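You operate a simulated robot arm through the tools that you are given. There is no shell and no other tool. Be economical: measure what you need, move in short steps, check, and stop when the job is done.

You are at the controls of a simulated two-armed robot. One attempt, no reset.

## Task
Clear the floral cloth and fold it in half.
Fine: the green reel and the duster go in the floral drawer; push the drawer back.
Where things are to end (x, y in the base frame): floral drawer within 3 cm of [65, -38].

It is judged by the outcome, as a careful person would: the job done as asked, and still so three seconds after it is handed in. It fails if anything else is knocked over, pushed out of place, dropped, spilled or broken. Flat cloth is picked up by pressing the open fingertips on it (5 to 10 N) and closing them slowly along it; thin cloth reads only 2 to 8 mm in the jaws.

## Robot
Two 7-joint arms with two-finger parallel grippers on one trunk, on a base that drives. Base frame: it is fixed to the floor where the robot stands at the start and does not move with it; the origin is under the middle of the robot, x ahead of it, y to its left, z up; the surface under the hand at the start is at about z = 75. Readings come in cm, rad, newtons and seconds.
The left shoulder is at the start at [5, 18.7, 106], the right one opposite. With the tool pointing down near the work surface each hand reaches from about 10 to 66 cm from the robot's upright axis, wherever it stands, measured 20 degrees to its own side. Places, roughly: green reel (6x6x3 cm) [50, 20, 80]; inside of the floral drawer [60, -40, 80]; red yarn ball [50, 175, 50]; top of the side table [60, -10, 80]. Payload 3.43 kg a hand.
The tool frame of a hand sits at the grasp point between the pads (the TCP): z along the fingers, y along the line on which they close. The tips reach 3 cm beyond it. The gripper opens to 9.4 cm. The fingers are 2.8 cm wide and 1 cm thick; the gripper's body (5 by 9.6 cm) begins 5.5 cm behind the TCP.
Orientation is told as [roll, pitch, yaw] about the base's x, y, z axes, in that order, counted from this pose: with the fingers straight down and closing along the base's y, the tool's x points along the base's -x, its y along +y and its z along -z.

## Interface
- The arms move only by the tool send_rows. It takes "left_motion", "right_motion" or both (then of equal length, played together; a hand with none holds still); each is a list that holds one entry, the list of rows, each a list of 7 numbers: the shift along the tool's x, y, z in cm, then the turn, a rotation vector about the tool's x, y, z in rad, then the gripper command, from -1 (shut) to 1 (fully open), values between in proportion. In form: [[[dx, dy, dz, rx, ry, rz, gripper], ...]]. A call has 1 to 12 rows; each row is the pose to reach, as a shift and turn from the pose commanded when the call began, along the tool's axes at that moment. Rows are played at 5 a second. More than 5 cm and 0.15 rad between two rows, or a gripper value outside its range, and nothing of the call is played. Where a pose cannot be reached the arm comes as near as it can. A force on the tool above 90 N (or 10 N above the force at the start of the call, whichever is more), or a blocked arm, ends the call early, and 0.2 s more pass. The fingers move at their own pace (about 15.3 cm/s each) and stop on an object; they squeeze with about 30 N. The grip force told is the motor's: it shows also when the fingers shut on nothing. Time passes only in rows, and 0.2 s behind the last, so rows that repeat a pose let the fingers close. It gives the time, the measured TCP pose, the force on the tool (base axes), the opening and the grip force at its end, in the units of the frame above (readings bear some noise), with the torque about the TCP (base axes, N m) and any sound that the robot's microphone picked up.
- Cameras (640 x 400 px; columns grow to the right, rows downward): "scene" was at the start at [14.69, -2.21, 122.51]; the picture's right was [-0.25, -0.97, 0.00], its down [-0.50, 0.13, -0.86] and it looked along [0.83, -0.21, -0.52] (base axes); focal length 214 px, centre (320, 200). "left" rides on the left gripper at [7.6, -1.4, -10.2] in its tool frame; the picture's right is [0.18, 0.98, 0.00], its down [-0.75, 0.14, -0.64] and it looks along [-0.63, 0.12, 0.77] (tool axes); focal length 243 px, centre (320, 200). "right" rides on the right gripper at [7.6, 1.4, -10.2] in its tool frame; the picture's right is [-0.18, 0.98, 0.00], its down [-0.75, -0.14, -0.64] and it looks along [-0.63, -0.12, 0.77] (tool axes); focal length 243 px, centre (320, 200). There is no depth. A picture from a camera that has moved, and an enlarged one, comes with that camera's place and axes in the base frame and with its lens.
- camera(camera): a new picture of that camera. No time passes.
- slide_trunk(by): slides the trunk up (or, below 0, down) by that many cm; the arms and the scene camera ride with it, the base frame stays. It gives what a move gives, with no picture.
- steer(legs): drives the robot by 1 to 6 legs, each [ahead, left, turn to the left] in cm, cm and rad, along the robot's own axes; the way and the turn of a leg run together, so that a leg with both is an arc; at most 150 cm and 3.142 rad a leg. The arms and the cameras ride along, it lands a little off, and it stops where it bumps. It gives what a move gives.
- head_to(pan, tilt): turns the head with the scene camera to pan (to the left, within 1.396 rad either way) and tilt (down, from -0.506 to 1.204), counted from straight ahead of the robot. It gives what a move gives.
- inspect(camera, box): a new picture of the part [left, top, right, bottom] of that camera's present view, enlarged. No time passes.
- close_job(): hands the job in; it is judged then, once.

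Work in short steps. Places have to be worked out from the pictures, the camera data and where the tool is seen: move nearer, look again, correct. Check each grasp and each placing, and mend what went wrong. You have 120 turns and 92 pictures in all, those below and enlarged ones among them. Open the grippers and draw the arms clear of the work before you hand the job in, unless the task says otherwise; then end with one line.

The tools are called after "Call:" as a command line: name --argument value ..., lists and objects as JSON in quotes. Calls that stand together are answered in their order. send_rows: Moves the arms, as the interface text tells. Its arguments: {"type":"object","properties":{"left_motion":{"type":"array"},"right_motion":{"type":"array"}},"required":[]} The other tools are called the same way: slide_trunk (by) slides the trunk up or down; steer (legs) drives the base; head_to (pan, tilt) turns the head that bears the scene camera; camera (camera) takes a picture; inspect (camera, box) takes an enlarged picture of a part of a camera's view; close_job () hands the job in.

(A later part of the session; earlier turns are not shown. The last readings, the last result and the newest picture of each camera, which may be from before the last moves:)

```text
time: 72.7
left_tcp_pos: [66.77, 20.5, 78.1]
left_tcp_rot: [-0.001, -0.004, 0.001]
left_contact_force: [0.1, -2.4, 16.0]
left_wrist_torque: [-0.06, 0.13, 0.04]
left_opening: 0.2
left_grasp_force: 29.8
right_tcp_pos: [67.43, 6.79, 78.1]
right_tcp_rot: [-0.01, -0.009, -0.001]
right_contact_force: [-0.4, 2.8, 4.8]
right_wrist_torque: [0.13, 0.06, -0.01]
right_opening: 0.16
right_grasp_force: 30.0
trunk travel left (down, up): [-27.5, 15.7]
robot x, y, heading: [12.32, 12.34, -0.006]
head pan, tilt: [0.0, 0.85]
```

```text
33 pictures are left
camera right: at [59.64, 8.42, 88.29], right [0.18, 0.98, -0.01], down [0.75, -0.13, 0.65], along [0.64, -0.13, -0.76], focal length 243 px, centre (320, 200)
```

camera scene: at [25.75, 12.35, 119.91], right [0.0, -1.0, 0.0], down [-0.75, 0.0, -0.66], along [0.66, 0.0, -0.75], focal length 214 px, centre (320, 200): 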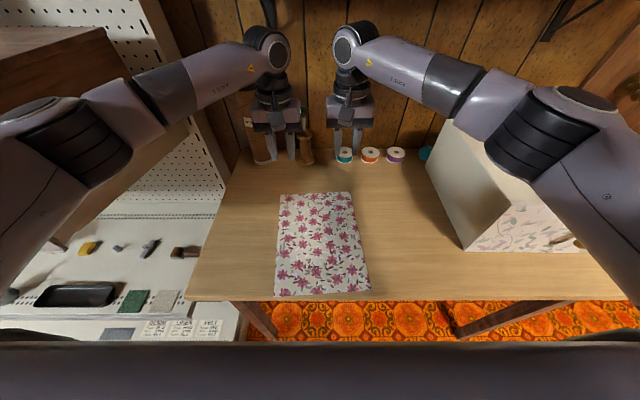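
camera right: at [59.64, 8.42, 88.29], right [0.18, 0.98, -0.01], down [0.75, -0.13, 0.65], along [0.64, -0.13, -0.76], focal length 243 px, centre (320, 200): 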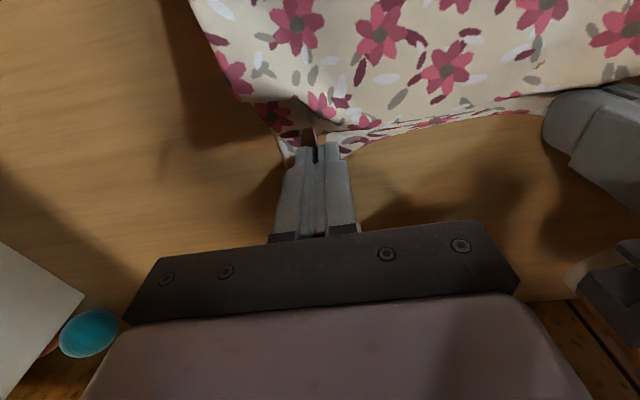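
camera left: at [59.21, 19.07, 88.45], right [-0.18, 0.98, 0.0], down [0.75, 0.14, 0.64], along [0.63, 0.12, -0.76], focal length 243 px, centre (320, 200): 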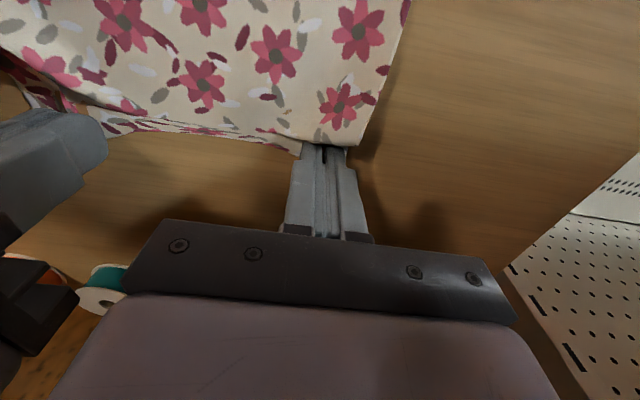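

Readings are 2.0 and 1.6 mm, which suggests cloth in both jaws. I'll lift a few cm and check.

Call:
send_rows --left_motion '[[[0, 0, -0.5, 0, 0, 0, -1], [0.3, 0, -1.5, 0, 0, 0, -1], [0.8, 0, -3, 0, 0, 0, -1], [1.2, 0, -4, 0, 0, 0, -1]]]' --right_motion '[[[0, 0, -0.5, 0, 0, 0, -1], [0.3, 0, -1.5, 0, 0, 0, -1], [0.8, 0, -3, 0, 0, 0, -1], [1.2, 0, -4, 0, 0, 0, -1]]]'

Call:
inspect --camera "scene" --box '[220, 100, 420, 320]'

```text
time: 73.7
left_tcp_pos: [65.61, 20.46, 81.81]
left_tcp_rot: [0.0, 0.0, 0.0]
left_contact_force: [-0.6, -1.1, 1.1]
left_wrist_torque: [-0.04, -0.03, 0.03]
left_opening: 0.16
left_grasp_force: 29.9
right_tcp_pos: [66.3, 6.83, 82.17]
right_tcp_rot: [-0.014, -0.007, 0.0]
right_contact_force: [0.0, 0.7, 0.9]
right_wrist_torque: [0.04, 0.02, 0.04]
right_opening: 0.15
right_grasp_force: 29.4
trunk travel left (down, up): [-27.5, 15.7]
robot x, y, heading: [12.12, 12.3, -0.006]
head pan, tilt: [0.0, 0.85]
```

```text
1.82 times, centred on (320, 210) of scene
camera zoom: at [25.71, 12.33, 119.91], right [0.0, -1.0, 0.0], down [-0.75, 0.0, -0.66], along [0.66, 0.0, -0.75], focal length 390 px, centre (320, 182)
```

zoom: 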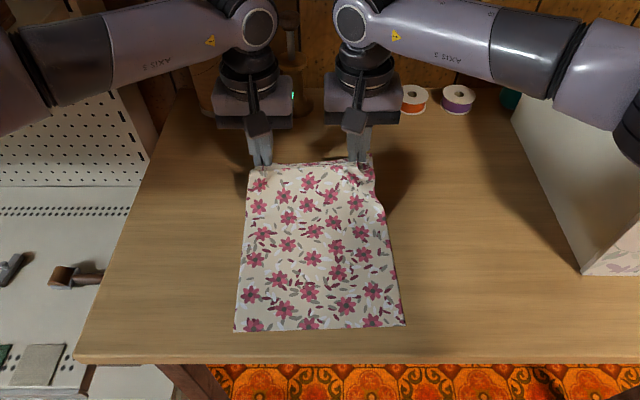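

Both corners are held. The near edge reads x≈42.6, so the crease belongs at about x 56.6. I'll raise and bring the far edge over, spread the hands slightly and start tilting the fingers forward.

Call:
send_rows --left_motion '[[[1, 0.3, -2, 0, 0, 0, -1], [2, 0.6, -4, 0, -0.06, 0, -1], [3.2, 0.9, -5.5, 0, -0.14, 0, -1], [4.4, 0.9, -6.6, 0, -0.22, 0, -1], [5.6, 0.9, -7.2, 0, -0.3, 0, -1]]]' --right_motion '[[[1.1, -0.3, -2, 0, 0, 0, -1], [2.2, -0.6, -4, 0, -0.06, 0, -1], [3.4, -0.9, -5.3, 0, -0.14, 0, -1], [4.6, -0.9, -6.3, 0, -0.22, 0, -1], [5.9, -0.9, -6.8, 0, -0.3, 0, -1]]]'

Call:
inspect --camera "scene" --box '[220, 100, 420, 320]'

```text
time: 74.9
left_tcp_pos: [59.59, 19.69, 88.61]
left_tcp_rot: [0.014, -0.294, -0.021]
left_contact_force: [-0.5, -1.3, -1.5]
left_wrist_torque: [-0.03, 0.01, 0.0]
left_opening: 0.14
left_grasp_force: 30.3
right_tcp_pos: [60.17, 5.08, 88.6]
right_tcp_rot: [-0.002, -0.308, -0.005]
right_contact_force: [-0.2, 1.8, 0.2]
right_wrist_torque: [0.03, 0.01, 0.01]
right_opening: 0.16
right_grasp_force: 30.6
trunk travel left (down, up): [-27.5, 15.7]
robot x, y, heading: [12.09, 12.46, -0.006]
head pan, tilt: [0.0, 0.85]
```

```text
1.82 times, centred on (320, 210) of scene
camera zoom: at [25.62, 10.98, 119.76], right [0.0, -1.0, -0.01], down [-0.75, 0.01, -0.66], along [0.66, 0.01, -0.75], focal length 390 px, centre (320, 182)
```

zoom: 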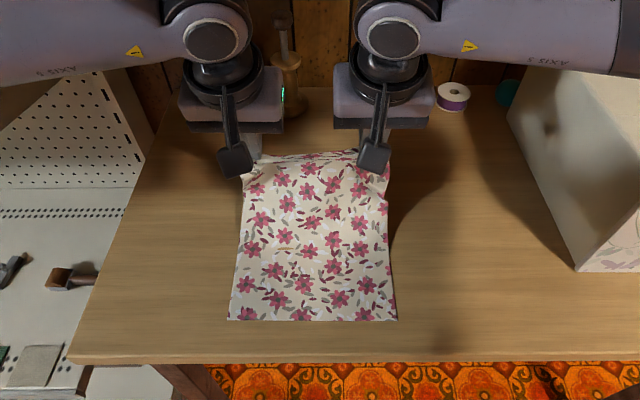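

The head camera shows the robot body nudged about 1.3 cm sideways. An elbow may be pressing something, so I'll look around.

Call:
camera --camera "scene"

Call:
head_to --pan 1.2 --tilt 0.5

Call:
camera --camera "scene"

```text
30 pictures are left
camera scene: at [25.62, 10.98, 119.76], right [0.0, -1.0, -0.01], down [-0.75, 0.01, -0.66], along [0.66, 0.01, -0.75], focal length 214 px, centre (320, 200)
```

scene: 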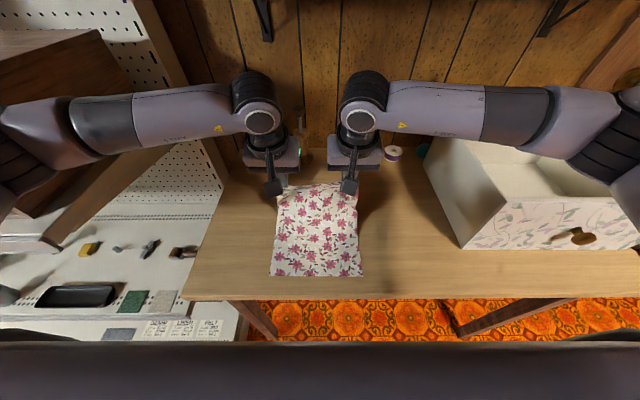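

```text
time: 76.3
left_tcp_pos: [59.52, 19.74, 88.72]
left_tcp_rot: [0.014, -0.287, -0.024]
left_contact_force: [-0.1, -0.8, 0.2]
left_wrist_torque: [-0.03, -0.03, 0.02]
left_opening: 0.15
left_grasp_force: 29.8
right_tcp_pos: [60.28, 5.27, 88.77]
right_tcp_rot: [0.005, -0.308, -0.003]
right_contact_force: [-0.3, -0.7, -0.3]
right_wrist_torque: [0.0, -0.02, 0.02]
right_opening: 0.14
right_grasp_force: 30.1
trunk travel left (down, up): [-27.5, 15.7]
robot x, y, heading: [11.88, 12.31, -0.005]
head pan, tilt: [1.201, 0.499]
```

```text
29 pictures are left
camera scene: at [21.12, 19.48, 123.0], right [0.93, -0.36, 0.0], down [-0.17, -0.43, -0.88], along [0.32, 0.82, -0.47], focal length 214 px, centre (320, 200)
```

scene: 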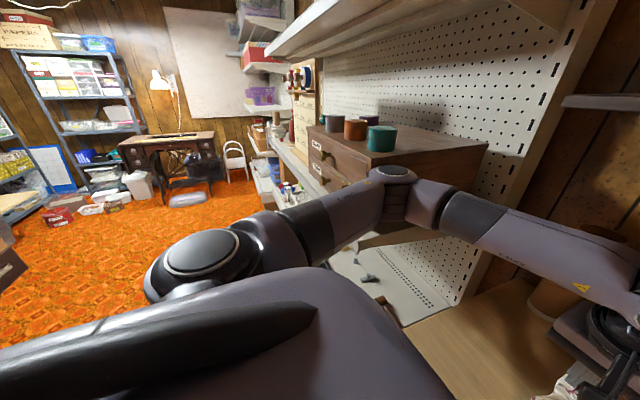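

The left elbow is touching the drawer unit on the pegboard bench. I'll relieve it by driving 2.5 cm right, then 10 cm back, which is also part of the fold motion.

Call:
steer --legs '[[0, -2.5, 0], [-10, 0, 0]]'

Call:
camera --camera "scene"

Call:
head_to --pan 0.0 --tilt 0.85

Call:
camera --camera "scene"

```text
time: 78.0
left_tcp_pos: [50.17, 18.8, 89.13]
left_tcp_rot: [-0.002, -0.303, 0.0]
left_contact_force: [0.1, -2.5, -0.4]
left_wrist_torque: [-0.1, 0.01, 0.01]
left_opening: 0.15
left_grasp_force: 30.0
right_tcp_pos: [50.28, 3.66, 88.87]
right_tcp_rot: [-0.012, -0.308, 0.001]
right_contact_force: [0.2, 3.0, 0.6]
right_wrist_torque: [0.1, -0.03, 0.02]
right_opening: 0.15
right_grasp_force: 29.9
trunk travel left (down, up): [-27.5, 15.7]
robot x, y, heading: [2.25, 9.89, -0.005]
head pan, tilt: [1.201, 0.499]
```

```text
28 pictures are left
camera scene: at [11.21, 18.31, 122.92], right [0.93, -0.36, 0.0], down [-0.17, -0.45, -0.88], along [0.32, 0.82, -0.48], focal length 214 px, centre (320, 200)
```

scene: 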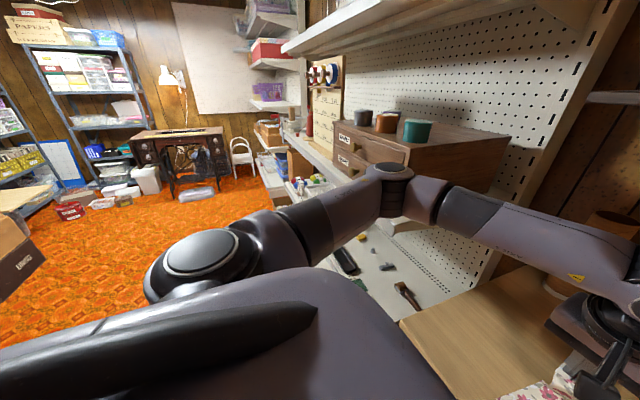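

```text
time: 79.4
left_tcp_pos: [50.23, 18.97, 89.13]
left_tcp_rot: [-0.001, -0.302, -0.001]
left_contact_force: [0.3, -2.6, 0.9]
left_wrist_torque: [-0.09, 0.02, -0.02]
left_opening: 0.21
left_grasp_force: 29.9
right_tcp_pos: [50.35, 3.61, 88.81]
right_tcp_rot: [-0.013, -0.306, 0.001]
right_contact_force: [0.3, 3.3, 0.0]
right_wrist_torque: [0.1, -0.01, -0.01]
right_opening: 0.15
right_grasp_force: 29.6
trunk travel left (down, up): [-27.5, 15.7]
robot x, y, heading: [2.14, 9.72, 0.001]
head pan, tilt: [0.0, 0.85]
```

```text
27 pictures are left
camera scene: at [15.77, 9.83, 119.92], right [0.0, -1.0, 0.0], down [-0.75, 0.0, -0.66], along [0.66, 0.0, -0.75], focal length 214 px, centre (320, 200)
```

scene: 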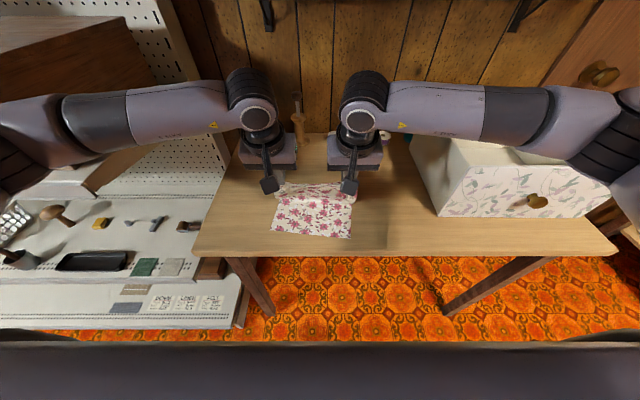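

Elbow is free. I'll zoom on the cloth to locate the near edge before landing the fold.

Call:
inspect --camera "scene" --box '[230, 140, 390, 260]'

```text
3.33 times, centred on (310, 200) of scene
camera zoom: at [15.77, 9.83, 119.92], right [0.0, -1.0, 0.0], down [-0.75, 0.0, -0.66], along [0.66, 0.0, -0.75], focal length 715 px, centre (353, 200)
```

zoom: 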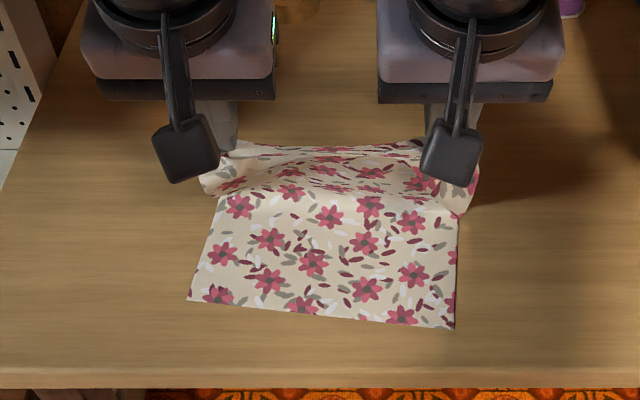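

The near edge now runs from [45.2, 22.1] (left) to [42.7, 2.5] (right). I'll lay the held edge down over it with the fingers tilting further forward, stopping just above the table.

Call:
send_rows --left_motion '[[[2.1, 0.3, 0.9, 0, -0.14, 0, -1], [4.24, 0.6, 1.82, 0, -0.28, 0, -1], [5.2, 0.6, 3.4, 0, -0.42, 0, -1], [6.1, 0.6, 4.8, 0, -0.56, 0, -1], [6.9, 0.6, 6, 0, -0.7, 0, -1], [7.46, 0.6, 7.1, 0, -0.7, 0, -1]]]' --right_motion '[[[2.8, 0.6, 0.7, 0, -0.14, 0, -1], [5.67, 1.2, 1.38, 0, -0.28, 0, -1], [7, 1.2, 2.8, 0, -0.42, 0, -1], [8.2, 1.2, 4.2, 0, -0.56, 0, -1], [9.2, 1.2, 5.4, 0, -0.7, 0, -1], [9.94, 1.2, 6.33, 0, -0.7, 0, -1]]]'

Call:
inspect --camera "scene" --box '[210, 130, 410, 280]'

```text
time: 80.8
left_tcp_pos: [45.1, 19.48, 80.07]
left_tcp_rot: [-0.004, -1.002, 0.003]
left_contact_force: [-0.6, -2.4, -0.1]
left_wrist_torque: [0.02, -0.03, -0.03]
left_opening: 0.18
left_grasp_force: 29.8
right_tcp_pos: [42.77, 4.7, 79.88]
right_tcp_rot: [-0.017, -1.008, 0.014]
right_contact_force: [1.1, 1.9, -0.3]
right_wrist_torque: [0.04, -0.01, 0.03]
right_opening: 0.18
right_grasp_force: 30.5
trunk travel left (down, up): [-27.5, 15.7]
robot x, y, heading: [1.75, 10.04, -0.002]
head pan, tilt: [0.0, 0.85]
```

```text
2.67 times, centred on (310, 205) of scene
camera zoom: at [15.77, 9.83, 119.92], right [0.0, -1.0, 0.0], down [-0.75, 0.0, -0.66], along [0.66, 0.0, -0.75], focal length 572 px, centre (347, 187)
```

zoom: 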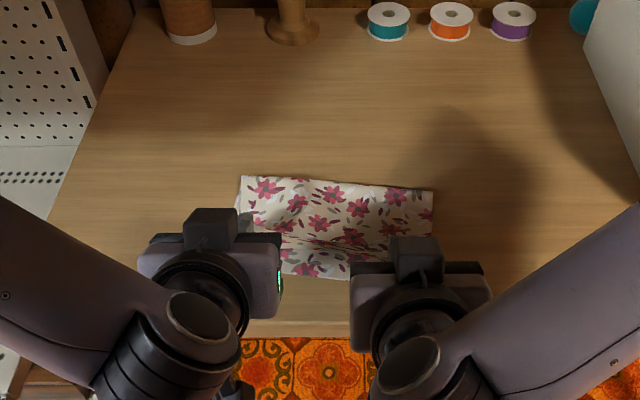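

The edge is just above the near edge. I'll lower 1.3 cm, open a little, and draw the fingers straight back toward the robot so the strip follows outward.

Call:
send_rows --left_motion '[[[0.55, 0, 0.35, 0, 0, 0, -1], [1.1, 0, 0.7, 0, 0, 0, -1], [1.1, 0, 0.7, 0, 0, 0, -0.9], [1.1, 0, 0.7, 0, 0, 0, -0.75], [1.37, 0, 0.28, 0, 0, 0, -0.7], [1.9, 0, -0.56, 0, 0, 0, -0.7], [2.7, 0, -1.82, 0, 0, 0, -0.7], [3.8, 0, -3.5, 0, 0, 0, -0.7]]]' --right_motion '[[[0.55, 0, 0.35, 0, 0, 0, -1], [1.1, 0, 0.7, 0, 0, 0, -1], [1.1, 0, 0.7, 0, 0, 0, -0.9], [1.1, 0, 0.7, 0, 0, 0, -0.75], [1.37, 0, 0.28, 0, 0, 0, -0.7], [1.9, 0, -0.56, 0, 0, 0, -0.7], [2.7, 0, -1.82, 0, 0, 0, -0.7], [3.8, 0, -3.5, 0, 0, 0, -0.7]]]'

Call:
inspect --camera "scene" --box '[210, 130, 410, 280]'

```text
time: 82.6
left_tcp_pos: [40.25, 19.41, 78.88]
left_tcp_rot: [-0.002, -1.001, 0.0]
left_contact_force: [-0.1, -0.3, 0.2]
left_wrist_torque: [-0.01, -0.03, 0.04]
left_opening: 1.43
left_grasp_force: 0.1
right_tcp_pos: [37.85, 4.74, 78.44]
right_tcp_rot: [-0.021, -1.006, 0.015]
right_contact_force: [0.5, -0.1, 0.1]
right_wrist_torque: [0.04, -0.01, 0.02]
right_opening: 1.41
right_grasp_force: 0.0
trunk travel left (down, up): [-27.5, 15.7]
robot x, y, heading: [2.07, 10.14, -0.006]
head pan, tilt: [0.0, 0.85]
```

```text
2.67 times, centred on (310, 205) of scene
camera zoom: at [15.76, 9.82, 119.92], right [0.0, -1.0, 0.0], down [-0.75, 0.0, -0.66], along [0.66, 0.0, -0.75], focal length 572 px, centre (347, 187)
```

zoom: 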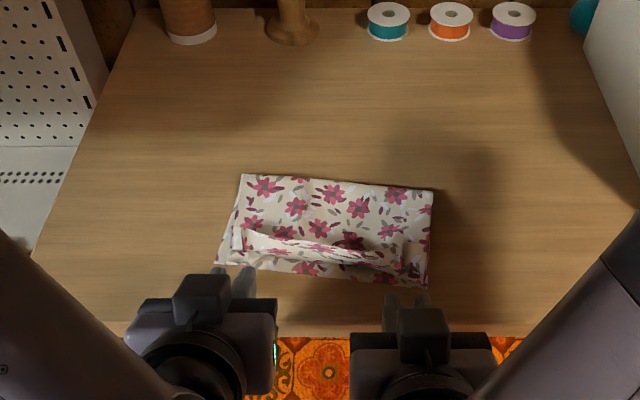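

Released. Hands move back and up to see the result.

Call:
send_rows --left_motion '[[[1.62, 0.5, -2.5, 0, 0, 0, -0.5], [-1, 2, -5, 0, 0.1, 0, -0.5], [-4.5, 4, -7.5, 0, 0.2, 0, -0.5], [-7.9, 6, -9.8, 0, 0.3, 0, -0.5]]]' --right_motion '[[[1.62, -0.5, -2.5, 0, 0, 0, -0.5], [-1, -2, -5, 0, 0.1, 0, -0.5], [-4.5, -4, -7.5, 0, 0.2, 0, -0.5], [-7.9, -6, -9.8, 0, 0.3, 0, -0.5]]]'

Call:
inspect --camera "scene" --box '[240, 160, 380, 260]'

Call:
camera --camera "left"

```text
time: 83.6
left_tcp_pos: [38.3, 24.21, 90.87]
left_tcp_rot: [0.001, -0.699, -0.001]
left_contact_force: [0.4, 0.8, -0.4]
left_wrist_torque: [-0.02, -0.01, 0.02]
left_opening: 2.34
left_grasp_force: 0.1
left hand out of reach, approached as far as the arm can: row 3, 4
right_tcp_pos: [34.76, 0.01, 90.48]
right_tcp_rot: [-0.016, -0.706, 0.01]
right_contact_force: [0.2, 0.4, -0.2]
right_wrist_torque: [0.0, -0.01, 0.03]
right_opening: 2.36
right_grasp_force: 0.0
right hand out of reach, approached as far as the arm can: row 4
trunk travel left (down, up): [-27.5, 15.7]
robot x, y, heading: [1.79, 9.72, -0.001]
head pan, tilt: [0.0, 0.85]
```

```text
4.00 times, centred on (310, 210) of scene
camera zoom: at [15.69, 9.83, 119.91], right [0.0, -1.0, 0.0], down [-0.75, 0.0, -0.66], along [0.66, 0.0, -0.75], focal length 858 px, centre (360, 160)
```

zoom: 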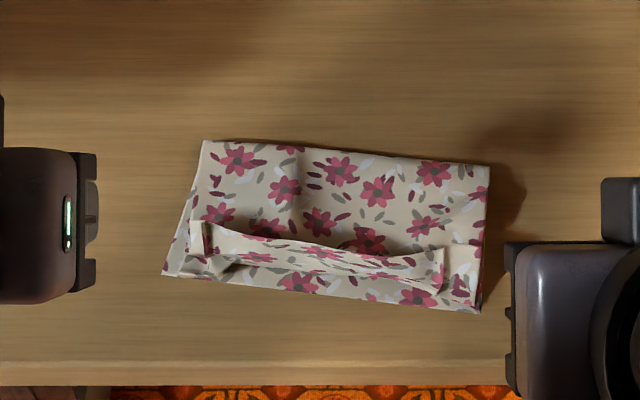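

```text
22 pictures are left
camera left: at [25.96, 22.79, 93.82], right [-0.14, 0.98, -0.12], down [0.16, 0.14, 0.98], along [0.98, 0.12, -0.18], focal length 243 px, centre (320, 200)
```

left: 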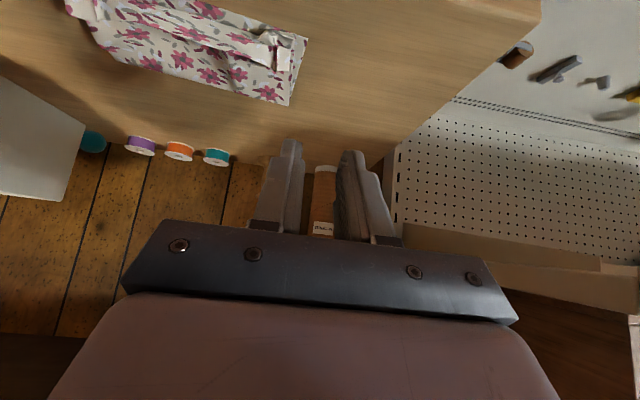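

The fold is made, but the upper hem curled back on itself. I'll zoom with both wrist cameras to see its shape.

Call:
inspect --camera "left" --box '[60, 0, 320, 120]'

Call:
inspect --camera "right" --box '[320, 0, 640, 160]'

```text
2.46 times, centred on (190, 60) of left
camera zoom: at [25.96, 22.79, 93.82], right [-0.14, 0.98, -0.12], down [0.16, 0.14, 0.98], along [0.98, 0.12, -0.18], focal length 597 px, centre (640, 545)
```

zoom: 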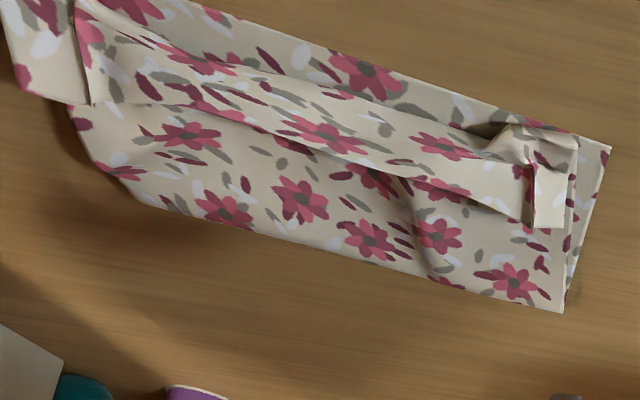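

```text
2.00 times, centred on (480, 80) of right
camera zoom: at [22.16, 1.52, 93.26], right [0.14, 0.98, 0.11], down [0.16, -0.13, 0.98], along [0.98, -0.12, -0.17], focal length 485 px, centre (0, 440)
```

zoom: 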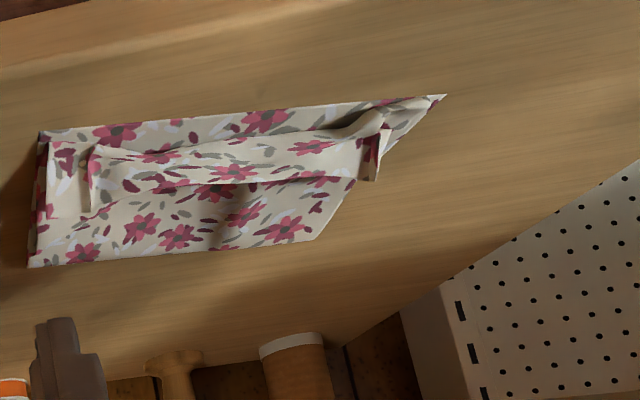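

The hem lies folded back over the upper layer. I'll rake it open: place the fingertips just beyond its free edge and draw toward the robot. First I'll bring both hands above x≈50.

Call:
send_rows --left_motion '[[[-1.2, -1.3, 2.8, 0, 0.08, 0, -0.26], [-2.4, -2.7, 5.6, 0, 0.16, 0, -0.26], [-3.6, -4, 8.4, 0, 0.24, 0, -0.26], [-4.8, -5.4, 11.2, 0, 0.32, 0, -0.26], [-5.9, -6.7, 13.97, 0, 0.4, 0, -0.26]]]' --right_motion '[[[-1.4, 1.4, 2.9, 0, 0.08, 0, -0.26], [-2.8, 2.8, 5.8, 0, 0.16, 0, -0.26], [-4.2, 4.2, 8.7, 0, 0.24, 0, -0.26], [-5.6, 5.6, 11.6, 0, 0.32, 0, -0.26], [-7.06, 7, 14.44, 0, 0.4, 0, -0.26]]]'

Call:
inspect --camera "scene" --box '[240, 150, 380, 260]'

```text
time: 84.8
left_tcp_pos: [51.98, 17.38, 83.88]
left_tcp_rot: [-0.001, -0.297, 0.0]
left_contact_force: [-0.3, -0.8, -0.6]
left_wrist_torque: [-0.01, 0.03, 0.0]
left_opening: 3.49
left_grasp_force: 0.0
right_tcp_pos: [49.74, 6.9, 83.67]
right_tcp_rot: [-0.009, -0.305, 0.002]
right_contact_force: [-0.3, -0.3, -1.8]
right_wrist_torque: [-0.02, 0.04, -0.04]
right_opening: 3.48
right_grasp_force: 0.0
trunk travel left (down, up): [-27.5, 15.7]
robot x, y, heading: [1.84, 9.84, -0.002]
head pan, tilt: [0.0, 0.85]
```

```text
3.64 times, centred on (310, 205) of scene
camera zoom: at [15.8, 9.82, 119.91], right [0.0, -1.0, 0.0], down [-0.75, 0.0, -0.66], along [0.66, 0.0, -0.75], focal length 780 px, centre (356, 182)
```

zoom: 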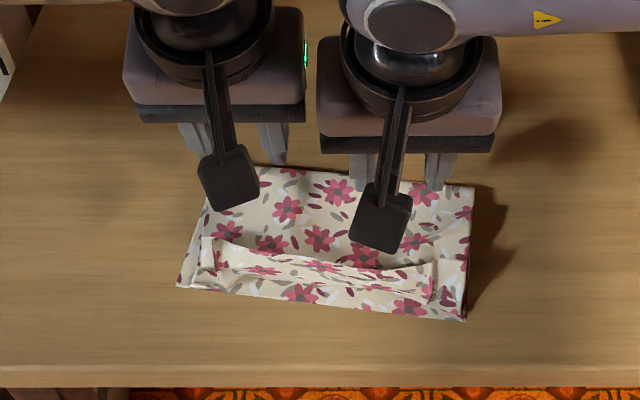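

Hands are placed. I'll lower until the tips almost brush the upper layer, then rake toward the robot.

Call:
send_rows --left_motion '[[[0.75, 0, 2.4, 0, 0, 0, -0.26], [1.3, 0, 4.2, 0, 0, 0, -0.26], [1.45, 0, 4.68, 0, 0, 0, -0.26], [2.6, 0, 4.32, 0, 0, 0, -0.26], [3.75, 0, 3.97, 0, 0, 0, -0.26], [4.9, 0, 3.6, 0, 0, 0, -0.26], [6, 0, 3.26, 0, 0, 0, -0.26], [7.2, 0, 2.89, 0, 0, 0, -0.26], [8.4, 0, 2.52, 0, 0, 0, -0.26], [9.5, 0, 2.18, 0, 0, 0, -0.26]]]' --right_motion '[[[0.72, 0, 2.3, 0, 0, 0, -0.26], [1.25, 0, 4.05, 0, 0, 0, -0.26], [1.39, 0, 4.49, 0, 0, 0, -0.26], [2.54, 0, 4.13, 0, 0, 0, -0.26], [3.7, 0, 3.78, 0, 0, 0, -0.26], [4.85, 0, 3.42, 0, 0, 0, -0.26], [6, 0, 3.06, 0, 0, 0, -0.26], [7.1, 0, 2.72, 0, 0, 0, -0.26], [8.3, 0, 2.35, 0, 0, 0, -0.26], [9.5, 0, 1.98, 0, 0, 0, -0.26]]]'

Call:
inspect --camera "scene" --box '[240, 150, 380, 260]'

```text
time: 87.0
left_tcp_pos: [43.47, 17.55, 78.86]
left_tcp_rot: [-0.002, -0.3, 0.001]
left_contact_force: [0.2, -0.8, -0.1]
left_wrist_torque: [-0.01, 0.0, 0.02]
left_opening: 3.49
left_grasp_force: 0.0
right_tcp_pos: [41.2, 6.78, 79.23]
right_tcp_rot: [-0.013, -0.306, 0.003]
right_contact_force: [-0.4, 0.5, 0.2]
right_wrist_torque: [0.0, 0.0, -0.01]
right_opening: 3.47
right_grasp_force: 0.0
trunk travel left (down, up): [-27.5, 15.7]
robot x, y, heading: [1.77, 9.45, 0.001]
head pan, tilt: [0.0, 0.85]
```

```text
3.64 times, centred on (310, 205) of scene
camera zoom: at [15.76, 9.82, 119.92], right [0.0, -1.0, 0.0], down [-0.75, 0.0, -0.66], along [0.66, 0.0, -0.75], focal length 780 px, centre (356, 182)
```

zoom: 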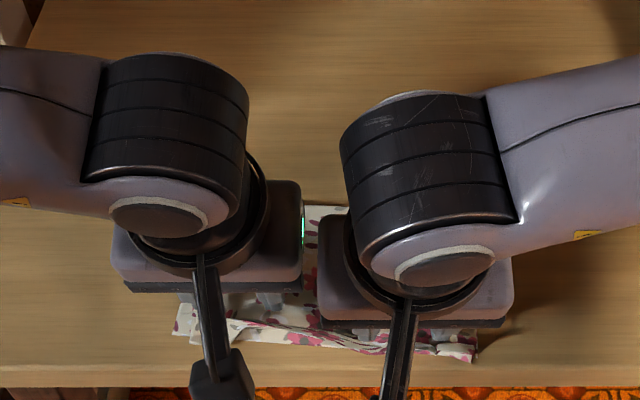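

It looks like the rake dragged the cloth about 3 cm toward me as well. I'll lift straight up and look.

Call:
send_rows --left_motion '[[[-0.6, 0, -1.9, 0, 0, 0, -0.26], [-1.8, 1, -5.7, 0, 0, 0, -0.26], [-2.1, 4, -9, 0, 0, 0, -0.26], [-2.1, 7, -11.5, 0, 0, 0, -0.26], [-1.5, 10, -12, 0, 0, 0, -0.26]]]' --right_motion '[[[-0.6, 0, -1.9, 0, 0, 0, -0.26], [-1.8, -1, -5.7, 0, 0, 0, -0.26], [-2.1, -4, -9, 0, 0, 0, -0.26], [-2.1, -7, -11.5, 0, 0, 0, -0.26], [-1.5, -10, -12, 0, 0, 0, -0.26]]]'

Call:
inspect --camera "scene" --box '[230, 150, 390, 260]'

```text
time: 88.2
left_tcp_pos: [41.4, 27.47, 91.0]
left_tcp_rot: [0.0, -0.302, -0.002]
left_contact_force: [0.1, -0.3, 0.1]
left_wrist_torque: [0.0, -0.02, 0.0]
left_opening: 3.48
left_grasp_force: 0.1
right_tcp_pos: [38.87, -3.11, 91.1]
right_tcp_rot: [-0.013, -0.308, 0.001]
right_contact_force: [0.3, 0.1, -0.2]
right_wrist_torque: [-0.02, 0.04, 0.0]
right_opening: 3.49
right_grasp_force: 0.0
trunk travel left (down, up): [-27.5, 15.7]
robot x, y, heading: [1.99, 9.76, 0.001]
head pan, tilt: [0.0, 0.85]
```

```text
3.64 times, centred on (310, 205) of scene
camera zoom: at [15.74, 9.82, 119.92], right [0.0, -1.0, 0.0], down [-0.75, 0.0, -0.66], along [0.66, 0.0, -0.75], focal length 780 px, centre (356, 182)
```

zoom: 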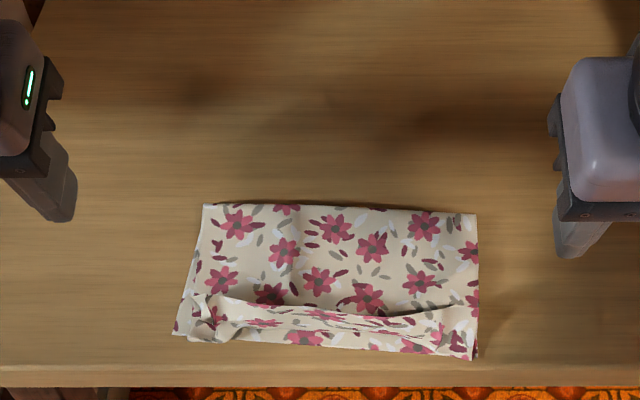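

The hem is still folded back with its free edge slightly lofted, and the cloth slid about 4 cm toward me but is still on the table. I'll pinch the hem itself, with each hand yawed 90° so its jaws close along x around the strip. First I'll untilt and yaw both hands.

Call:
send_rows --left_motion '[[[0, 0, 0, 0, 0.1, 0, 0], [0, 0, 0, 0, 0.2, 0, 0], [0, 0, 0, 0, 0.3, 0, 0]]]' --right_motion '[[[0, 0, 0, 0, 0.1, 0, 0], [0, 0, 0, 0, 0.2, 0, 0], [0, 0, 0, 0, 0.3, 0, 0]]]'

Call:
send_rows --left_motion '[[[0, 0, 0, 0, 0, 0.14, 0], [0, 0, 0, 0, 0, 0.28, 0], [0, 0, 0, 0, 0, 0.42, 0], [0, 0, 0, 0, 0, 0.56, 0], [0, 0, 0, 0, 0, 0.7, 0], [0, 0, 0, 0, 0, 0.84, 0], [0, 0, 0, 0, 0, 0.98, 0], [0, 0, 0, 0, 0, 1.12, 0], [0, 0, 0, 0, 0, 1.26, 0], [0, 0, 0, 0, 0, 1.4, 0], [0, 0, 0, 0, 0, 1.5, 0], [0, 0, 0, 0, 0, 1.57, 0]]]' --right_motion '[[[0, 0, 0, 0, 0, -0.14, 0], [0, 0, 0, 0, 0, -0.28, 0], [0, 0, 0, 0, 0, -0.42, 0], [0, 0, 0, 0, 0, -0.56, 0], [0, 0, 0, 0, 0, -0.7, 0], [0, 0, 0, 0, 0, -0.84, 0], [0, 0, 0, 0, 0, -0.98, 0], [0, 0, 0, 0, 0, -1.12, 0], [0, 0, 0, 0, 0, -1.26, 0], [0, 0, 0, 0, 0, -1.4, 0], [0, 0, 0, 0, 0, -1.5, 0], [0, 0, 0, 0, 0, -1.57, 0]]]'

Call:
inspect --camera "right" --box '[120, 0, 520, 250]'

```text
time: 89.0
left_tcp_pos: [41.41, 27.51, 90.9]
left_tcp_rot: [0.001, 0.001, 0.001]
left_contact_force: [-0.5, -0.6, 0.6]
left_wrist_torque: [0.0, 0.01, 0.01]
left_opening: 4.69
left_grasp_force: 0.1
right_tcp_pos: [38.99, -2.99, 91.08]
right_tcp_rot: [-0.012, -0.005, -0.001]
right_contact_force: [0.5, -0.4, 0.5]
right_wrist_torque: [0.0, 0.02, 0.0]
right_opening: 4.71
right_grasp_force: 0.0
trunk travel left (down, up): [-27.5, 15.7]
robot x, y, heading: [2.06, 10.06, -0.001]
head pan, tilt: [0.0, 0.85]
```

```text
time: 91.6
left_tcp_pos: [33.57, 24.45, 86.45]
left_tcp_rot: [0.083, 0.018, -1.469]
left_contact_force: [0.0, -0.2, -0.2]
left_wrist_torque: [0.02, 0.01, 0.0]
left_opening: 4.68
left_grasp_force: 0.1
left hand out of reach, approached as far as the arm can: row 8, 9, 10, 11, 12
right_tcp_pos: [37.89, -2.61, 88.89]
right_tcp_rot: [-0.075, 0.021, 1.345]
right_contact_force: [0.3, 0.8, -0.2]
right_wrist_torque: [-0.02, -0.02, 0.01]
right_opening: 4.71
right_grasp_force: 0.0
right hand out of reach, approached as far as the arm can: row 10, 11, 12
trunk travel left (down, up): [-27.5, 15.7]
robot x, y, heading: [2.14, 9.9, -0.004]
head pan, tilt: [0.0, 0.85]
```

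```text
1.60 times, centred on (320, 125) of right
camera zoom: at [33.89, -9.29, 99.16], right [-0.91, 0.4, -0.08], down [0.26, 0.73, 0.64], along [0.31, 0.56, -0.77], focal length 388 px, centre (320, 320)
```

zoom: 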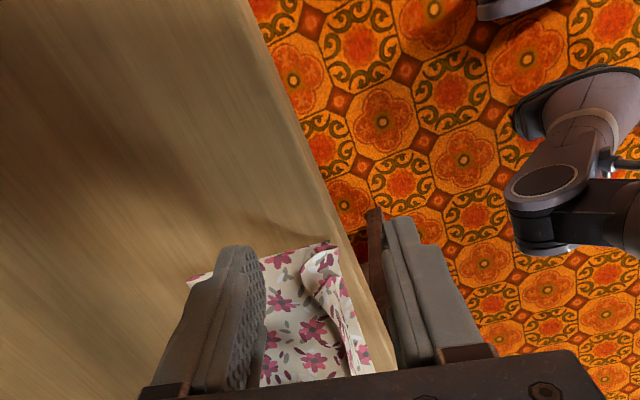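

The full 90° yaw runs into joint limits, but about 70° is enough. I'll bring both hands over the hem with slightly less yaw and look.

Call:
send_rows --left_motion '[[[-2, 2, -1, 0, 0, -0.1, 0], [-4, 4, -1, 0, 0, -0.2, 0], [-6, 6, -1, 0, 0, -0.27, 0], [-7.8, 7.7, -1, 0, 0, -0.27, 0]]]' --right_motion '[[[-2.4, -0.4, 0, 0, 0, 0.08, 0], [-4.8, -0.8, 0, 0, 0, 0.15, 0], [-7.2, -1.1, 0, 0, 0, 0.15, 0], [-9.7, -1.5, 0, 0, 0, 0.15, 0]]]'

Call:
inspect --camera "scene" --box '[230, 150, 390, 260]'

Call:
camera --camera "right"

```text
time: 92.6
left_tcp_pos: [41.84, 17.64, 88.01]
left_tcp_rot: [0.086, -0.005, -1.194]
left_contact_force: [-0.7, -0.1, 0.5]
left_wrist_torque: [0.0, 0.02, 0.01]
left_opening: 4.71
left_grasp_force: 0.1
right_tcp_pos: [41.44, 6.56, 88.74]
right_tcp_rot: [-0.077, 0.008, 1.194]
right_contact_force: [0.5, -0.6, 0.1]
right_wrist_torque: [-0.04, 0.03, -0.03]
right_opening: 4.69
right_grasp_force: 0.0
trunk travel left (down, up): [-27.5, 15.7]
robot x, y, heading: [2.07, 9.88, -0.002]
head pan, tilt: [0.0, 0.85]
```

```text
3.64 times, centred on (310, 205) of scene
camera zoom: at [15.78, 9.83, 119.91], right [0.0, -1.0, 0.0], down [-0.75, 0.0, -0.66], along [0.66, 0.0, -0.75], focal length 780 px, centre (356, 182)
```

zoom: 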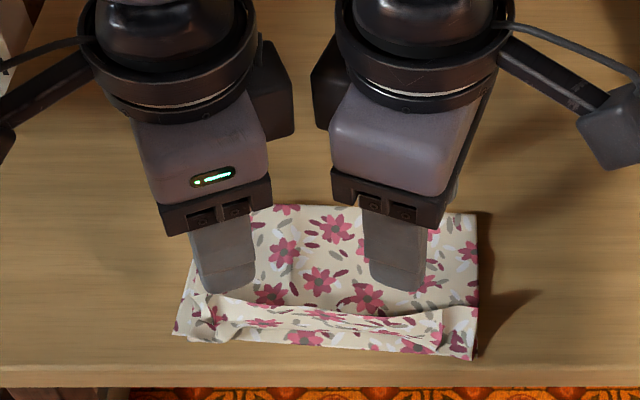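

```text
14 pictures are left
camera right: at [36.57, 0.51, 98.93], right [-0.84, 0.53, -0.08], down [0.36, 0.67, 0.64], along [0.39, 0.52, -0.76], focal length 243 px, centre (320, 200)
```

right: 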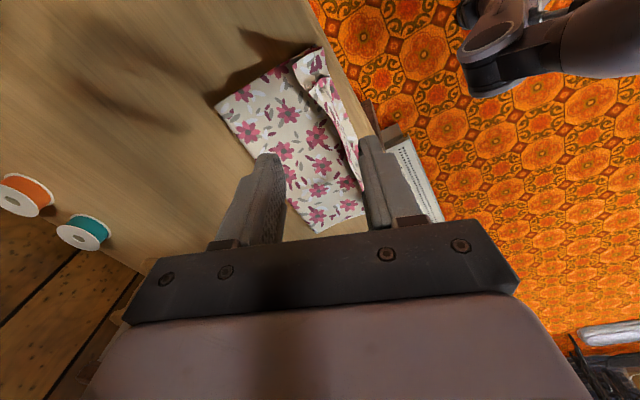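

Both hands straddle the hem. I'll descend to just above the upper layer, close slowly, then lift 3 cm.

Call:
send_rows --left_motion '[[[-0.15, 0.37, 4, 0, 0, 0, 0.2], [-0.15, 0.37, 7, 0, 0, 0, 0.2], [-0.15, 0.37, 9.2, 0, 0, 0, 0.2], [-0.15, 0.37, 9.2, 0, 0, 0, 0], [-0.15, 0.37, 9.2, 0, 0, 0, -0.25], [-0.15, 0.37, 9.2, 0, 0, 0, -0.5], [-0.15, 0.37, 9.2, 0, 0, 0, -0.75], [-0.15, 0.37, 9.2, 0, 0, 0, -1], [-0.15, 0.37, 9.2, 0, 0, 0, -1], [-0.15, 0.37, 8.2, 0, 0, 0, -1], [-0.15, 0.37, 6.2, 0, 0, 0, -1]]]' --right_motion '[[[-0.15, -0.37, 4, 0, 0, 0, 0.2], [-0.15, -0.37, 7.5, 0, 0, 0, 0.2], [-0.15, -0.37, 9.9, 0, 0, 0, 0.2], [-0.15, -0.37, 9.9, 0, 0, 0, 0], [-0.15, -0.37, 9.9, 0, 0, 0, -0.25], [-0.15, -0.37, 9.9, 0, 0, 0, -0.5], [-0.15, -0.37, 9.9, 0, 0, 0, -0.75], [-0.15, -0.37, 9.9, 0, 0, 0, -1], [-0.15, -0.37, 9.9, 0, 0, 0, -1], [-0.15, -0.37, 8.9, 0, 0, 0, -1], [-0.15, -0.37, 6.9, 0, 0, 0, -1]]]'

Call:
inspect --camera "scene" --box '[230, 150, 390, 260]'

```text
time: 95.0
left_tcp_pos: [42.89, 17.65, 81.89]
left_tcp_rot: [0.085, -0.006, -1.197]
left_contact_force: [0.2, -0.2, 0.4]
left_wrist_torque: [-0.01, 0.02, 0.04]
left_opening: 0.17
left_grasp_force: 30.3
right_tcp_pos: [42.38, 6.25, 81.81]
right_tcp_rot: [-0.077, 0.009, 1.195]
right_contact_force: [-0.6, 0.0, 0.5]
right_wrist_torque: [-0.02, 0.0, 0.02]
right_opening: 0.2
right_grasp_force: 30.0
trunk travel left (down, up): [-27.5, 15.7]
robot x, y, heading: [1.84, 10.1, -0.001]
head pan, tilt: [0.0, 0.85]
```

```text
3.64 times, centred on (310, 205) of scene
camera zoom: at [15.76, 9.82, 119.91], right [0.0, -1.0, 0.0], down [-0.75, 0.0, -0.66], along [0.66, 0.0, -0.75], focal length 780 px, centre (356, 182)
```

zoom: 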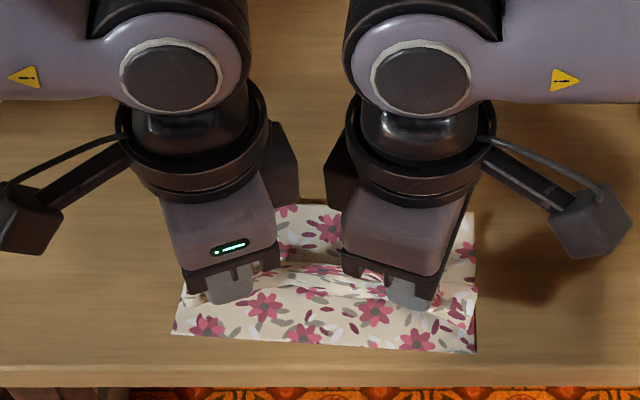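

Both jaws hold the hem and the lower layer lies flat beneath. I'll lift the edge to stand above the intended crease line at x≈54, so the crease can re-form mid-cloth.

Call:
send_rows --left_motion '[[[-0.24, 0.98, -3, 0, 0, 0, -1], [-1.04, 3.36, -5.5, 0, 0, 0, -1], [-2.0, 6.2, -7.5, 0, 0, 0, -1], [-2.81, 8.58, -8, 0, 0, 0, -1], [-3.42, 10.49, -8, 0, 0, 0, -1], [-3.42, 10.49, -8, 0, 0, 0, -1]]]' --right_motion '[[[-0.26, -0.97, -3, 0, 0, 0, -1], [-0.96, -3.07, -5.5, 0, 0, 0, -1], [-1.88, -5.71, -7.5, 0, 0, 0, -1], [-2.62, -7.9, -8, 0, 0, 0, -1], [-3.18, -9.61, -8, 0, 0, 0, -1], [-3.18, -9.61, -8, 0, 0, 0, -1]]]'

Call:
inspect --camera "scene" --box '[220, 130, 400, 260]'

```text
time: 96.4
left_tcp_pos: [45.1, 17.81, 86.82]
left_tcp_rot: [0.085, -0.004, -1.196]
left_contact_force: [-1.2, -1.0, -0.3]
left_wrist_torque: [-0.01, 0.02, -0.03]
left_opening: 0.2
left_grasp_force: 30.1
left hand out of reach, approached as far as the arm can: row 2, 3, 4, 5, 6
right_tcp_pos: [45.98, 6.26, 88.27]
right_tcp_rot: [-0.076, 0.009, 1.195]
right_contact_force: [-0.3, 0.5, 0.2]
right_wrist_torque: [0.01, 0.01, 0.04]
right_opening: 0.16
right_grasp_force: 29.9
right hand out of reach, approached as far as the arm can: row 3, 4, 5, 6
trunk travel left (down, up): [-27.5, 15.7]
robot x, y, heading: [1.75, 10.21, -0.002]
head pan, tilt: [0.0, 0.85]
```

```text
3.08 times, centred on (310, 195) of scene
camera zoom: at [15.76, 9.82, 119.91], right [0.0, -1.0, 0.0], down [-0.75, 0.0, -0.66], along [0.66, 0.0, -0.75], focal length 660 px, centre (351, 215)
```

zoom: 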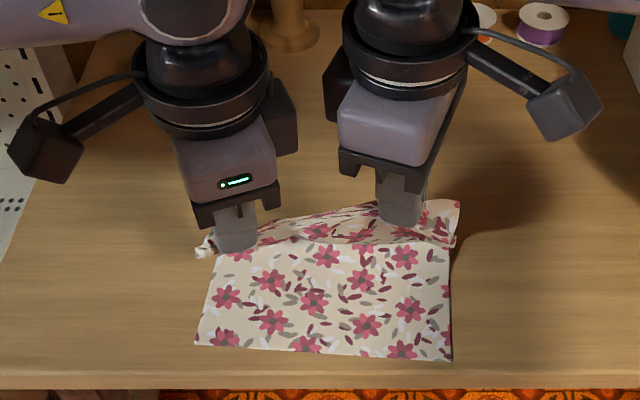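

Arm reach is limited at this yaw, so I'll make the rest of the move by driving the base ahead 8 cm.

Call:
steer --legs '[[8, 0, 0]]'

Call:
inspect --camera "scene" --box '[200, 130, 420, 300]'

```text
time: 97.4
left_tcp_pos: [53.24, 17.84, 86.66]
left_tcp_rot: [0.084, -0.004, -1.198]
left_contact_force: [0.4, 0.1, 0.7]
left_wrist_torque: [0.0, 0.02, -0.01]
left_opening: 0.2
left_grasp_force: 30.0
right_tcp_pos: [54.08, 6.23, 88.46]
right_tcp_rot: [-0.076, 0.01, 1.195]
right_contact_force: [0.1, -0.1, 0.0]
right_wrist_torque: [-0.01, 0.01, 0.01]
right_opening: 0.13
right_grasp_force: 30.0
trunk travel left (down, up): [-27.5, 15.7]
robot x, y, heading: [10.05, 9.9, 0.001]
head pan, tilt: [0.0, 0.85]
```

```text
2.35 times, centred on (310, 215) of scene
camera zoom: at [23.85, 9.8, 119.91], right [0.0, -1.0, 0.0], down [-0.75, 0.0, -0.66], along [0.66, 0.0, -0.75], focal length 505 px, centre (344, 165)
```

zoom: 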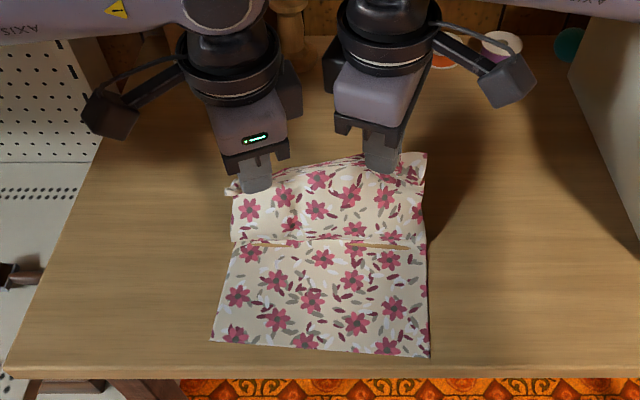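

The crease should roll out further. I'll reach a bit further forward and lower, so cloth lies down beyond the old crease.

Call:
send_rows --left_motion '[[[-0.6, 1.5, 1, 0, 0, 0, -1], [-1.2, 3, 2, 0, 0, 0, -1], [-1.74, 4.37, 2.7, 0, 0, 0, -1]]]' --right_motion '[[[-0.5, -1.2, 1.5, 0, 0, 0, -1], [-1, -2.4, 3, 0, 0, 0, -1], [-1.44, -3.63, 4.4, 0, 0, 0, -1]]]'

Call:
steer --legs '[[4, 0, 0]]'

Call:
inspect --camera "scene" --box '[200, 130, 420, 300]'

```text
time: 98.2
left_tcp_pos: [53.89, 17.87, 86.39]
left_tcp_rot: [0.085, -0.006, -1.193]
left_contact_force: [-0.1, -0.2, 0.6]
left_wrist_torque: [-0.05, -0.04, -0.02]
left_opening: 0.19
left_grasp_force: 29.8
left hand out of reach, approached as far as the arm can: row 1, 2, 3
right_tcp_pos: [54.04, 6.22, 88.38]
right_tcp_rot: [-0.075, 0.008, 1.194]
right_contact_force: [-0.7, 1.2, -0.4]
right_wrist_torque: [0.04, 0.0, -0.02]
right_opening: 0.14
right_grasp_force: 30.2
right hand out of reach, approached as far as the arm can: row 1, 2, 3
trunk travel left (down, up): [-27.5, 15.7]
robot x, y, heading: [10.29, 9.54, 0.001]
head pan, tilt: [0.0, 0.85]
```

```text
time: 99.1
left_tcp_pos: [57.86, 17.76, 86.35]
left_tcp_rot: [0.086, -0.007, -1.192]
left_contact_force: [0.0, -0.8, 0.4]
left_wrist_torque: [-0.03, 0.0, 0.0]
left_opening: 0.2
left_grasp_force: 29.9
right_tcp_pos: [58.07, 6.12, 88.39]
right_tcp_rot: [-0.074, 0.01, 1.195]
right_contact_force: [0.1, 1.1, -1.1]
right_wrist_torque: [0.0, 0.0, 0.01]
right_opening: 0.19
right_grasp_force: 29.9
trunk travel left (down, up): [-27.5, 15.7]
robot x, y, heading: [14.2, 9.99, 0.001]
head pan, tilt: [0.0, 0.85]
```

```text
2.35 times, centred on (310, 215) of scene
camera zoom: at [27.78, 9.79, 119.91], right [0.0, -1.0, 0.0], down [-0.75, 0.0, -0.66], along [0.66, 0.0, -0.75], focal length 505 px, centre (344, 165)
```

zoom: 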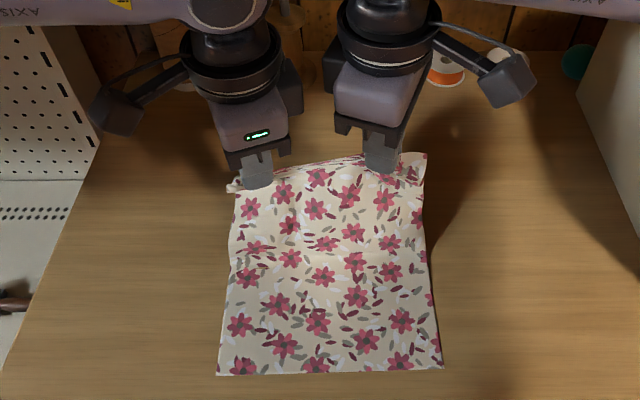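

The cloth now rises smoothly with no overlap; the near edge is at x≈43.1, so the crease belongs at about 57. I'll bring the edge back loosely: drive back in two stages, lowering a little between.

Call:
send_rows --right_motion '[[[0, 0, 0.8, 0, 0, 0, -1], [0, 0, 1.6, 0, 0, 0, -1]]]'

Call:
steer --legs '[[-5, 0, 0]]'

Call:
slide_trunk --by -2.5

Call:
steer --legs '[[-5, 0, 0]]'

Call:
inspect --camera "scene" --box '[210, 120, 410, 270]'

```text
time: 99.7
left_tcp_pos: [57.85, 17.73, 86.27]
left_tcp_rot: [0.086, -0.005, -1.191]
left_contact_force: [0.7, 0.0, 1.0]
left_wrist_torque: [0.01, -0.01, -0.03]
left_opening: 0.19
left_grasp_force: 29.8
right_tcp_pos: [58.05, 6.32, 86.72]
right_tcp_rot: [-0.076, 0.009, 1.195]
right_contact_force: [0.1, 0.4, -0.2]
right_wrist_torque: [0.0, 0.03, -0.01]
right_opening: 0.17
right_grasp_force: 29.7
trunk travel left (down, up): [-27.5, 15.7]
robot x, y, heading: [13.63, 10.02, -0.005]
head pan, tilt: [0.0, 0.85]
```

```text
time: 100.6
left_tcp_pos: [52.93, 17.85, 86.35]
left_tcp_rot: [0.09, -0.007, -1.193]
left_contact_force: [-0.4, 0.8, 0.0]
left_wrist_torque: [-0.01, 0.01, 0.02]
left_opening: 0.16
left_grasp_force: 29.6
right_tcp_pos: [53.1, 6.18, 86.87]
right_tcp_rot: [-0.077, 0.008, 1.195]
right_contact_force: [-0.2, 0.6, 0.0]
right_wrist_torque: [0.03, -0.03, 0.01]
right_opening: 0.18
right_grasp_force: 30.1
trunk travel left (down, up): [-27.5, 15.7]
robot x, y, heading: [9.12, 9.68, -0.002]
head pan, tilt: [0.0, 0.85]
```

```text
time: 101.3
left_tcp_pos: [52.84, 17.85, 83.93]
left_tcp_rot: [0.085, -0.007, -1.194]
left_contact_force: [0.3, -0.2, 0.0]
left_wrist_torque: [-0.02, -0.01, -0.01]
left_opening: 0.18
left_grasp_force: 30.4
right_tcp_pos: [53.08, 6.16, 84.31]
right_tcp_rot: [-0.076, 0.008, 1.195]
right_contact_force: [-0.3, 0.0, 0.6]
right_wrist_torque: [0.01, -0.02, -0.04]
right_opening: 0.16
right_grasp_force: 30.2
trunk travel left (down, up): [-25.0, 18.2]
robot x, y, heading: [9.19, 9.82, -0.003]
head pan, tilt: [0.0, 0.85]
```

```text
time: 102.3
left_tcp_pos: [47.88, 17.79, 83.76]
left_tcp_rot: [0.086, -0.007, -1.192]
left_contact_force: [0.5, -1.2, 0.8]
left_wrist_torque: [0.0, 0.05, -0.01]
left_opening: 0.19
left_grasp_force: 30.0
right_tcp_pos: [48.16, 6.26, 84.3]
right_tcp_rot: [-0.077, 0.009, 1.194]
right_contact_force: [0.1, 1.1, -0.8]
right_wrist_torque: [-0.02, -0.02, -0.01]
right_opening: 0.19
right_grasp_force: 30.5
trunk travel left (down, up): [-25.0, 18.2]
robot x, y, heading: [3.62, 10.17, -0.005]
head pan, tilt: [0.0, 0.85]
```

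```text
2.67 times, centred on (310, 195) of scene
camera zoom: at [17.78, 9.81, 117.42], right [0.0, -1.0, 0.0], down [-0.75, 0.0, -0.66], along [0.66, 0.0, -0.75], focal length 572 px, centre (347, 213)
```

zoom: 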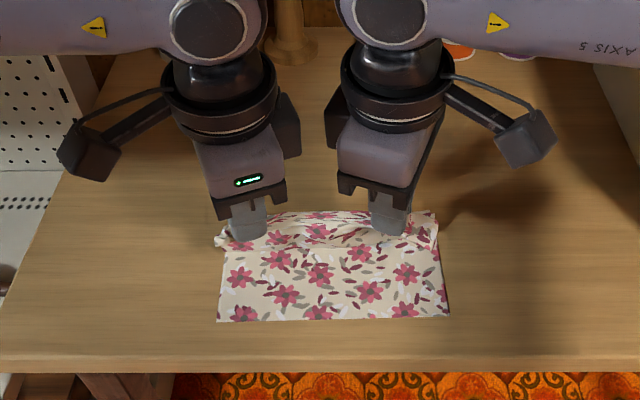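

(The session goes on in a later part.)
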